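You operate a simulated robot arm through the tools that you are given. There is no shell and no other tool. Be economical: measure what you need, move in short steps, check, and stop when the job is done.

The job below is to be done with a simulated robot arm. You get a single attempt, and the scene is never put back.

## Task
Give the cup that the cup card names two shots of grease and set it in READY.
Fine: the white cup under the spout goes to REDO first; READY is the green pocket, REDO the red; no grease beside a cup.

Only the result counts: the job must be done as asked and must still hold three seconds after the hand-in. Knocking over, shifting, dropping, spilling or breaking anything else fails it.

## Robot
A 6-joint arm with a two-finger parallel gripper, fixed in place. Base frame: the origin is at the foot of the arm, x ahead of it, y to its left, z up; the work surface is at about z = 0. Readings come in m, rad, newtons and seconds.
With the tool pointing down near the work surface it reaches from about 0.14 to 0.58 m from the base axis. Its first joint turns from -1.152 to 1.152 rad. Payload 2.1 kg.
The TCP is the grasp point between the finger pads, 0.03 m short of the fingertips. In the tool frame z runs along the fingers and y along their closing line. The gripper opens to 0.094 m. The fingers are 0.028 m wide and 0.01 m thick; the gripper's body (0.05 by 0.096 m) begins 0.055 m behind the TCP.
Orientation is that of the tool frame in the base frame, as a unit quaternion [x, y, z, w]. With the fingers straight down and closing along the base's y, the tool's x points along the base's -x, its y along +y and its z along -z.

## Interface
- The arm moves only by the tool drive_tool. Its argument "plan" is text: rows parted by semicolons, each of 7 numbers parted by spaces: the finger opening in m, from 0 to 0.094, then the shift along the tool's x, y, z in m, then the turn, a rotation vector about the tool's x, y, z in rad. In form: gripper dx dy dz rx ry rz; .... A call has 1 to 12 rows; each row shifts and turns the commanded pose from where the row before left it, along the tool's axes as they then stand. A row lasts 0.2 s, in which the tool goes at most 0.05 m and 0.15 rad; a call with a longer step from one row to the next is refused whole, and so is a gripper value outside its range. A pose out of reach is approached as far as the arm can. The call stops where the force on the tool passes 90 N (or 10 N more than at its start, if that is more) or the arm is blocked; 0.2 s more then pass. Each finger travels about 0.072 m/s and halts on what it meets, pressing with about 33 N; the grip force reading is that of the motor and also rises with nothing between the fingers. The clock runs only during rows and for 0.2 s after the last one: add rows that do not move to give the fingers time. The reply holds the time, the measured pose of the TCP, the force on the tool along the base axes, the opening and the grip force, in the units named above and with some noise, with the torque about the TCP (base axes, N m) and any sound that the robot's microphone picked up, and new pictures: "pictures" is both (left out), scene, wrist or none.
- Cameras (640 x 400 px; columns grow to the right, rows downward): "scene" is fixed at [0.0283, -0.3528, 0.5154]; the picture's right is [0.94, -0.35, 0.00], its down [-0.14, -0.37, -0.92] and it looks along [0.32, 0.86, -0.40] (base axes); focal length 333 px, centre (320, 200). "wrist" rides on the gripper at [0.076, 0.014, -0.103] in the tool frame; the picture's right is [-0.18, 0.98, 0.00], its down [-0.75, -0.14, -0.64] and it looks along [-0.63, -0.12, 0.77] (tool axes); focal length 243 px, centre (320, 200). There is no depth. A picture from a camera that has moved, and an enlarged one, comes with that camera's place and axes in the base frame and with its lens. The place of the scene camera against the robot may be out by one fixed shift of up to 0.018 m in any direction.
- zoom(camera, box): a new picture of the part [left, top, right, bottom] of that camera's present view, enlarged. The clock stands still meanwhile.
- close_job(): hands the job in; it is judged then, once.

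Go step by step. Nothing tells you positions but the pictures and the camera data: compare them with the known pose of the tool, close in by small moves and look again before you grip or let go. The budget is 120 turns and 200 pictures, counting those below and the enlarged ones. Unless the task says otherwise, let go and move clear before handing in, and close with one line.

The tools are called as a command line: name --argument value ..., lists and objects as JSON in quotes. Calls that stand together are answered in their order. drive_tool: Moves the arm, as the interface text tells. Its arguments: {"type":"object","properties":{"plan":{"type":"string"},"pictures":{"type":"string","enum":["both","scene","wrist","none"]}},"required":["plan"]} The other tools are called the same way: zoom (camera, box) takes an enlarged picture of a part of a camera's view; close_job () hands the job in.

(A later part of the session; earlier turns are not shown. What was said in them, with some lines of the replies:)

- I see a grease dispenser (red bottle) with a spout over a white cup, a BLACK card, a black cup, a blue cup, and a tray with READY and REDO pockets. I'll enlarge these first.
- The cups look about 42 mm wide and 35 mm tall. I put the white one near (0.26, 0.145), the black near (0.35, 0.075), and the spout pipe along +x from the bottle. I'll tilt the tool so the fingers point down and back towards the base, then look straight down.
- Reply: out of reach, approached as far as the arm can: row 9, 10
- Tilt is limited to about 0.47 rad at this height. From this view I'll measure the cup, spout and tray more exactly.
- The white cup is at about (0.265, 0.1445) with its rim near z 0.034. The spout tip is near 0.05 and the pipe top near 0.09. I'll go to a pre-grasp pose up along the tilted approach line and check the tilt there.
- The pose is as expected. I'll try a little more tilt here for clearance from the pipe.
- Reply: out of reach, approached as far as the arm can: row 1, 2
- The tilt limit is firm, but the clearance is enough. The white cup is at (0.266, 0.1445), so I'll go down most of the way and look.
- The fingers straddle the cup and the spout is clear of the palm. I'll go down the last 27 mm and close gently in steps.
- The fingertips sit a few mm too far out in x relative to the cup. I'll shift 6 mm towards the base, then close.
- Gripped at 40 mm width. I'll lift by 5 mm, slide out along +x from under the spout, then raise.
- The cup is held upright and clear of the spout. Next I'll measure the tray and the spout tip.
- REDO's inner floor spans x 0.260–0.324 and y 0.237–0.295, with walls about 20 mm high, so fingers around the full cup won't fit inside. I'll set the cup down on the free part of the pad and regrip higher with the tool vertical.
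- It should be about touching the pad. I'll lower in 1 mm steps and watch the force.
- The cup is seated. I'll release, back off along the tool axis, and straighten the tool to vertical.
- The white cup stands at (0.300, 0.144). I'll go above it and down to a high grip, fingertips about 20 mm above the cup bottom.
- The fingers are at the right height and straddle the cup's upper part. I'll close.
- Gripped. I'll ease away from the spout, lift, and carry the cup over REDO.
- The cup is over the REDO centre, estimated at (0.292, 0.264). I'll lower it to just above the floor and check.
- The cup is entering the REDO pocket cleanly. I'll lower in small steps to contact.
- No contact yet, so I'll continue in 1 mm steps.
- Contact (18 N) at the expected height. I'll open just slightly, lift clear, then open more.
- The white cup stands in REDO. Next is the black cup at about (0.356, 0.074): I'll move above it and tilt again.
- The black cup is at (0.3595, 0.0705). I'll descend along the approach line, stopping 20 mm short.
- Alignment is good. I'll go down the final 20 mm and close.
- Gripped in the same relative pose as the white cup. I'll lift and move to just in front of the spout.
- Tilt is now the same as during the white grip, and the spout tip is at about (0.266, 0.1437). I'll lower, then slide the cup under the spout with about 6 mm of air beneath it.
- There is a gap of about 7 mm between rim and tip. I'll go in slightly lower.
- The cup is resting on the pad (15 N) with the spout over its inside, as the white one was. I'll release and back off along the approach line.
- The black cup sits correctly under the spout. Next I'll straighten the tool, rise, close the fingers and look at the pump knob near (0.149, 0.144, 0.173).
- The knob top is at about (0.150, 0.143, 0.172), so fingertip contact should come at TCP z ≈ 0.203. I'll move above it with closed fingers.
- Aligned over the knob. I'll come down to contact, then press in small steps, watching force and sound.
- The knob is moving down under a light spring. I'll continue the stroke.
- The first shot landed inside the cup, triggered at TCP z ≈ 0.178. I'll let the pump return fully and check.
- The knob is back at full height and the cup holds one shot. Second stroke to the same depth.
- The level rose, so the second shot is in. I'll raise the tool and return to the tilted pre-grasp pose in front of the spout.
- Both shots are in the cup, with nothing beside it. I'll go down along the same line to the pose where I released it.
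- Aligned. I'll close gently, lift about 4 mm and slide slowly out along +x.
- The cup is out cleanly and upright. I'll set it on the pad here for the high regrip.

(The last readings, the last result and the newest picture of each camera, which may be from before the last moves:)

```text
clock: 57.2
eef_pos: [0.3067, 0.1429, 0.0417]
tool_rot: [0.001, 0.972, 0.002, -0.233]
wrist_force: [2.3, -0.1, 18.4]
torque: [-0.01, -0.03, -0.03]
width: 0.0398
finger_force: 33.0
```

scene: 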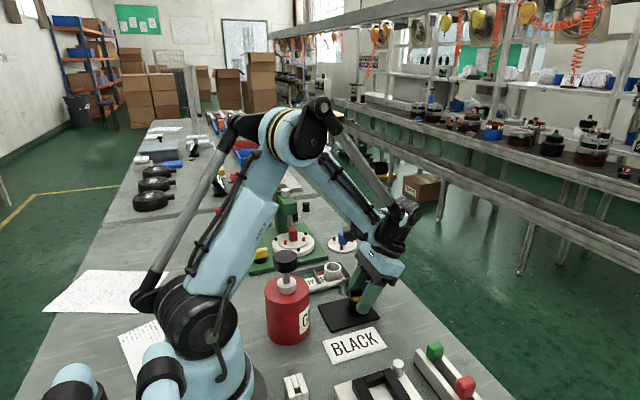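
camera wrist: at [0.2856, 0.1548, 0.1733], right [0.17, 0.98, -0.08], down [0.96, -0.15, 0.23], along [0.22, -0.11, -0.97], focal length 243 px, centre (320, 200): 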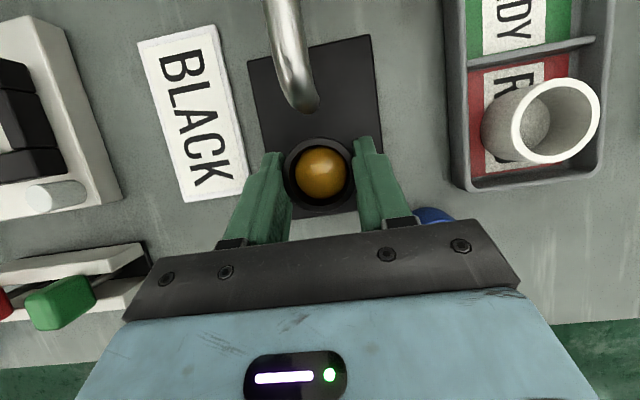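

It is seated. I'll release, back off and straighten as before.

drive_tool --plan "0.04 0.0002 0 -0.0005 0 0 0;0.05 0 0 0 0 0 0;0.066 0 0 0 0 0 0;0.066 0 0 0 0 0 0;0.066 0 0 -0.03 0 0 0;0.066 0 0 -0.03 0 0 0;0.066 0 0 -0.03 0 0 0;0.066 0 0 0 0 -0.15 0;0.066 0 0 0 0 -0.15 0;0.066 0 0 0 0 -0.15 0;0.066 0 0 0 0 -0.017 0;0.066 0 0 0 0 0 0" --pictures "wrist"

zoom --camera "wrist" --box '[220, 0, 420, 200]'

```text
clock: 59.8
eef_pos: [0.3467, 0.1439, 0.121]
tool_rot: [0.002, 1.0, 0.003, 0.0]
wrist_force: [0.8, -0.3, 0.4]
torque: [0.0, -0.02, 0.01]
width: 0.0662
finger_force: 0.1
camera wrist: at [0.271, 0.1548, 0.2243], right [0.19, 0.98, 0.01], down [0.75, -0.15, 0.64], along [0.63, -0.12, -0.77], focal length 243 px, centre (320, 200)
```

wrist: 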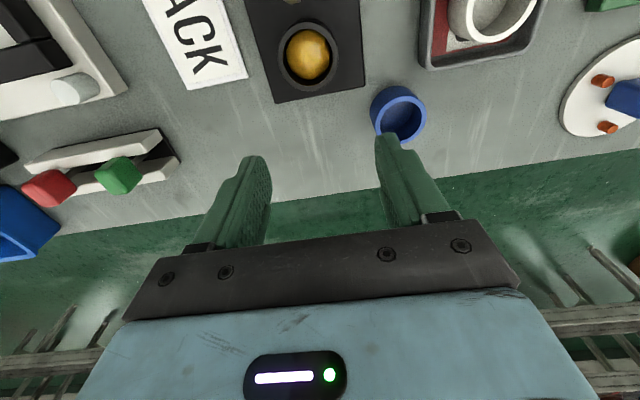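

```text
2.00 times, centred on (320, 100) of wrist
camera zoom: at [0.271, 0.1548, 0.2243], right [0.19, 0.98, 0.01], down [0.75, -0.15, 0.64], along [0.63, -0.12, -0.77], focal length 485 px, centre (320, 400)
```

zoom: 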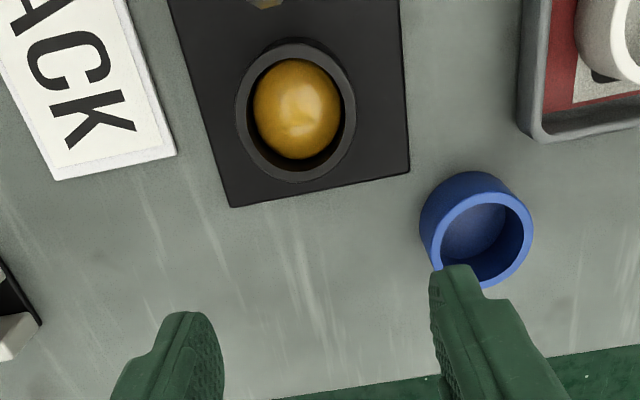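

It is the same situation as with the white cup. I'll go over it, down to the high grip and close.

drive_tool --plan "0.066 0.024 -0.0002 0 0 0 0;0.066 0.024 -0.0002 0 0 0 0;0.066 0 0 0.03 0 0 0;0.066 0 0 0.025 0 0 0;0.066 0 0 0.012 0 0 0;0.056 0 0 0 0 0 0;0.046 0 0 0 0 0 0;0.038 0 0 0 0 0 0;0.03 0 0 0 0 0 0;0.03 0 0 0 0 0 0"

zoom --camera "scene" --box '[280, 230, 400, 320]'

```text
clock: 62.0
eef_pos: [0.2994, 0.1427, 0.0548]
tool_rot: [0.002, 1.0, 0.002, -0.001]
wrist_force: [0.3, 0.9, 0.3]
torque: [-0.01, -0.01, -0.02]
width: 0.0395
finger_force: 32.4
camera wrist: at [0.2239, 0.1543, 0.1581], right [0.19, 0.98, 0.0], down [0.75, -0.15, 0.64], along [0.63, -0.12, -0.77], focal length 243 px, centre (320, 200)
```

scene: 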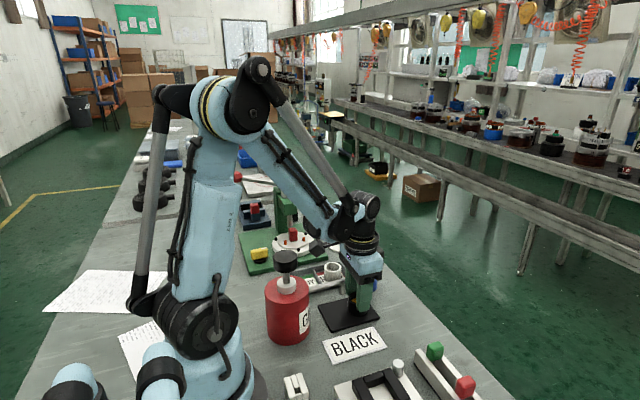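
wrist: 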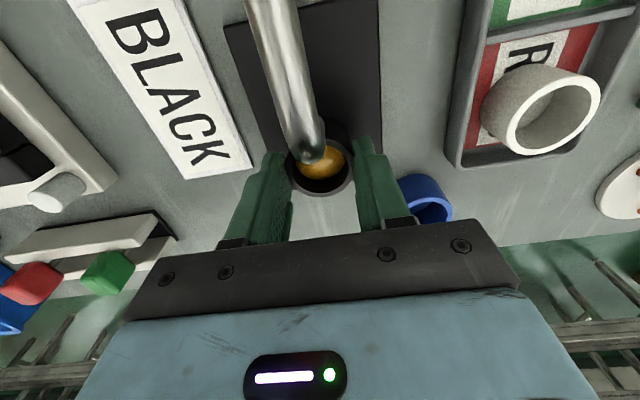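

```text
4.44 times, centred on (340, 275) of scene
camera zoom: at [0.0283, -0.3528, 0.5154], right [0.94, -0.35, 0.0], down [-0.14, -0.37, -0.92], along [0.32, 0.86, -0.4], focal length 1482 px, centre (231, -133)
```

zoom: 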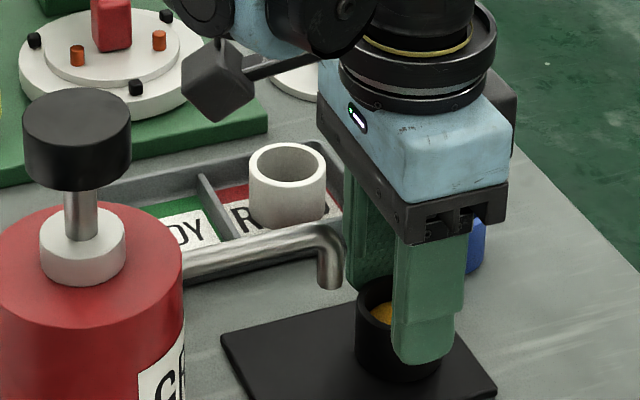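

Gripped high. I'll carry it over READY, whose centre I put at (0.222, 0.265), the same y as the REDO placement.

drive_tool --plan "0.03 -0.013 0 -0.006 0 0 0;0.03 0 0 -0.035 0 0 0;0.03 0 0 -0.035 0 0 0;0.03 0.003 0.0407 0 0 0 0;0.03 0.003 0.0407 0 0 0 0;0.03 0.003 0.0407 0 0 0 0;0.03 0.027 0 0 0 0 0;0.03 0.027 0 0 0 0 0;0.03 0.027 0 0 0 0 0;0.03 0 0 0 0 0 0"

zoom --camera "wrist" --box '[220, 60, 420, 260]'

zoom --camera "scene" --box '[260, 200, 400, 305]'

```text
clock: 64.2
eef_pos: [0.2219, 0.2633, 0.131]
tool_rot: [0.001, 1.0, 0.003, 0.0]
wrist_force: [0.0, 0.9, -0.5]
torque: [0.01, 0.03, 0.01]
width: 0.0398
finger_force: 32.7
camera wrist: at [0.1471, 0.2755, 0.2348], right [0.19, 0.98, 0.0], down [0.75, -0.15, 0.64], along [0.63, -0.12, -0.77], focal length 243 px, centre (320, 200)
```

scene: 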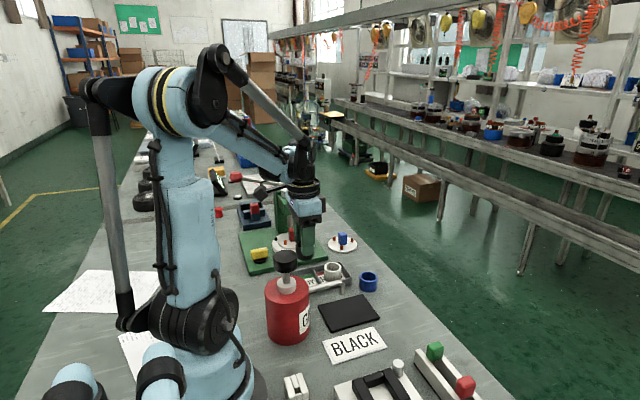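
wrist: 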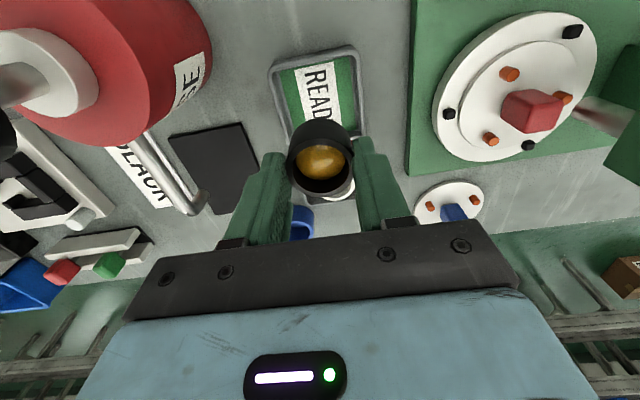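

```text
2.00 times, centred on (320, 160) of wrist
camera zoom: at [0.1471, 0.2755, 0.2348], right [0.19, 0.98, 0.0], down [0.75, -0.15, 0.64], along [0.63, -0.12, -0.77], focal length 485 px, centre (320, 280)
```

zoom: 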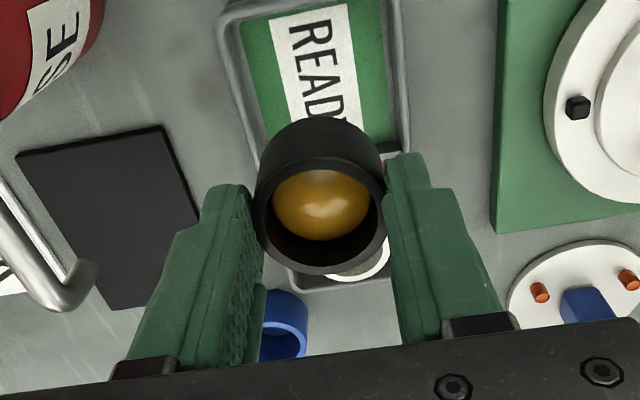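

```text
3.81 times, centred on (330, 252) of scene
camera zoom: at [0.0283, -0.3528, 0.5154], right [0.94, -0.35, 0.0], down [-0.14, -0.37, -0.92], along [0.32, 0.86, -0.4], focal length 1270 px, centre (282, 0)
```

zoom: 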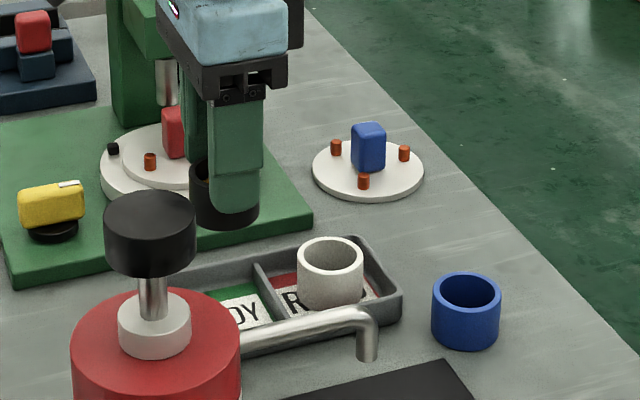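

Well centred over READY. I'll lower most of the way and check.

drive_tool --plan "0.03 0.0005 0.001 0.03 0 0 0;0.03 0 0 0.025 0 0 0;0.03 0 0 0.012 0 0 0;0.03 0 0 0.004 0 0 0;0.03 0 0 0 0 0 0"

zoom --camera "wrist" --box '[220, 60, 420, 260]'

zoom --camera "scene" --box '[260, 210, 380, 300]'

```text
clock: 65.4
eef_pos: [0.222, 0.2652, 0.0618]
tool_rot: [0.002, 1.0, 0.002, -0.001]
wrist_force: [-0.1, -0.4, -0.5]
torque: [-0.01, 0.02, -0.02]
width: 0.0397
finger_force: 33.0
camera wrist: at [0.1456, 0.2773, 0.1653], right [0.19, 0.98, 0.0], down [0.75, -0.15, 0.64], along [0.63, -0.12, -0.77], focal length 243 px, centre (320, 200)
```

scene: 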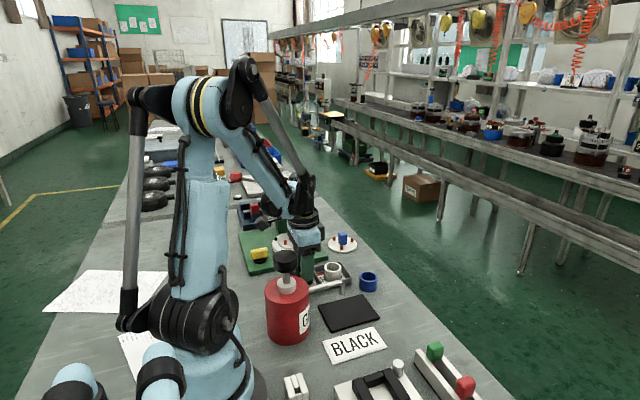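
wrist: 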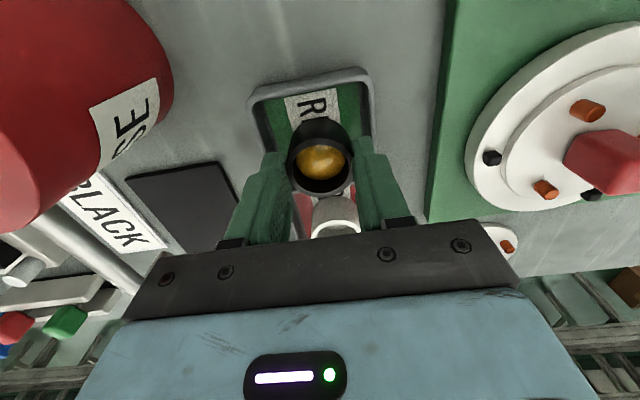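

```text
2.00 times, centred on (320, 160) of wrist
camera zoom: at [0.1456, 0.2773, 0.1653], right [0.19, 0.98, 0.0], down [0.75, -0.15, 0.64], along [0.63, -0.12, -0.77], focal length 485 px, centre (320, 280)
```

zoom: 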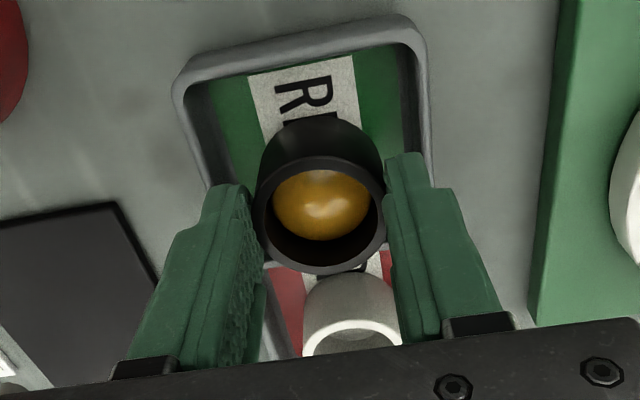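

```text
4.44 times, centred on (320, 255) of scene
camera zoom: at [0.0283, -0.3529, 0.5154], right [0.94, -0.35, 0.0], down [-0.14, -0.37, -0.92], along [0.32, 0.86, -0.4], focal length 1482 px, centre (320, -44)
```

zoom: 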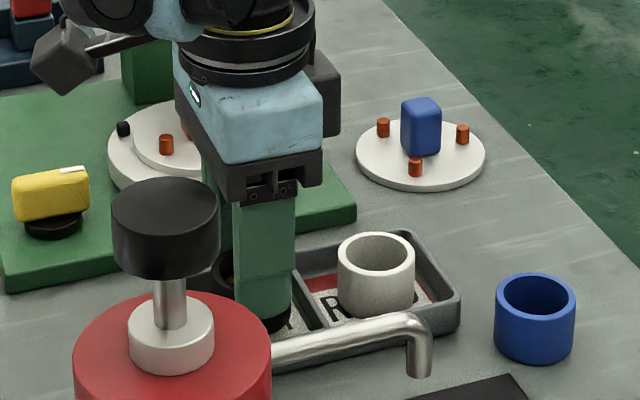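

The cup is inside the READY walls. Now slow steps to contact.

drive_tool --plan "0.03 0 0 0.003 0 0 0;0.03 0 0 0.002 0 0 0;0.03 0 0 0.001 0 0 0;0.03 0 0 0 0 0 0" --pictures "none"

drive_tool --plan "0.03 0 0 0.001 0 0 0;0.03 0 0 0 0 0 0" --pictures "none"

```text
clock: 66.4
eef_pos: [0.222, 0.2649, 0.0549]
tool_rot: [0.001, 1.0, 0.003, -0.001]
wrist_force: [-0.2, -0.4, 0.1]
torque: [-0.01, 0.04, 0.01]
width: 0.0396
finger_force: 32.7
```

```text
clock: 67.0
eef_pos: [0.2214, 0.2651, 0.0548]
tool_rot: [0.002, 1.0, 0.002, -0.001]
wrist_force: [-0.3, -0.9, 11.3]
torque: [-0.04, -0.03, 0.02]
width: 0.0396
finger_force: 33.3
```

It is touching the floor (11 N). I'll open slightly, lift clear and inspect.

drive_tool --plan "0.044 0 0 -0.0003 0 0 0;0.044 0 0 0 0 0 0;0.044 0 0 0 0 0 0;0.044 0 0 -0.02 0 0 0;0.05 0 0 -0.03 0 0 0;0.066 0 0 -0.04 0 0 0;0.066 0 0 -0.04 0 0 0;0.066 0 0 0 0 0 0"

zoom --camera "wrist" --box '[220, 20, 420, 220]'

zoom --camera "scene" --box '[260, 220, 400, 325]'

```text
clock: 68.8
eef_pos: [0.2221, 0.2654, 0.1852]
tool_rot: [0.002, 1.0, 0.002, -0.001]
wrist_force: [0.1, 0.1, -0.3]
torque: [0.03, 0.01, -0.04]
width: 0.066
finger_force: 0.0
camera wrist: at [0.1472, 0.2774, 0.2877], right [0.19, 0.98, 0.0], down [0.75, -0.15, 0.64], along [0.63, -0.12, -0.77], focal length 243 px, centre (320, 200)
```

scene: 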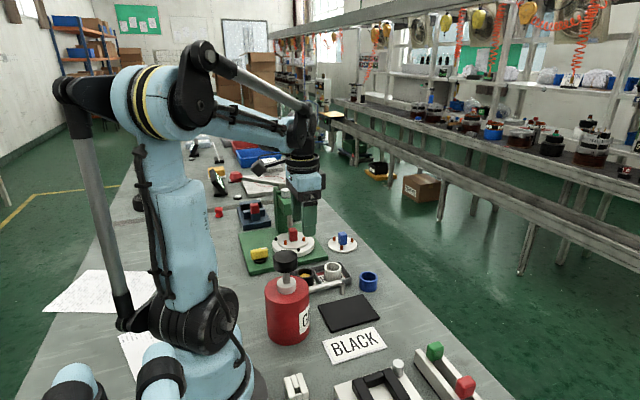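
wrist: 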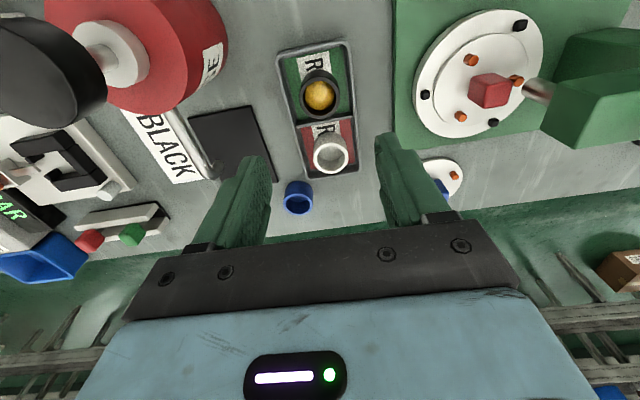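

```text
2.00 times, centred on (320, 120) of wrist
camera zoom: at [0.1472, 0.2774, 0.2877], right [0.19, 0.98, 0.0], down [0.75, -0.15, 0.64], along [0.63, -0.12, -0.77], focal length 485 px, centre (320, 360)
```

zoom: 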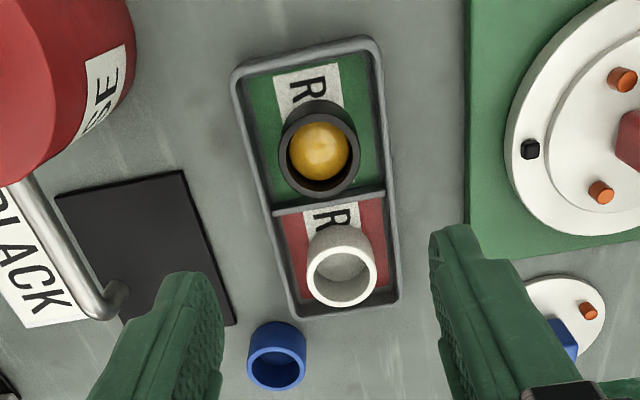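

```text
3.81 times, centred on (330, 272) of scene
camera zoom: at [0.0283, -0.3529, 0.5154], right [0.94, -0.35, 0.0], down [-0.14, -0.37, -0.92], along [0.32, 0.86, -0.4], focal length 1270 px, centre (282, -76)
```

zoom: 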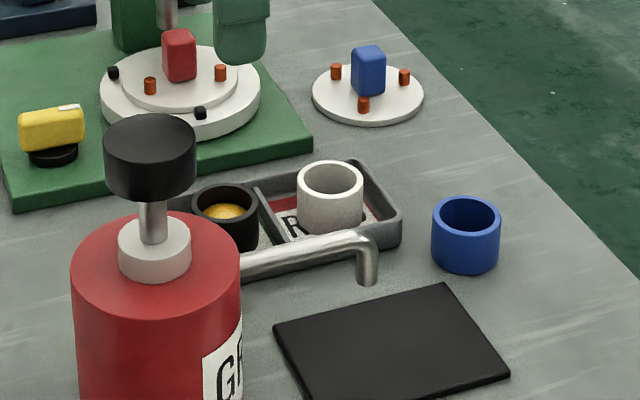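

The black cup stands in READY with its two shots, the white cup stands in REDO, the pad is clean and the arm is clear. I'm handing in.

close_job

```text
The job is handed in.
```

The black cup, holding two shots of grease, is in READY and the white cup is in REDO; I saw no grease beside a cup and nothing else was moved.
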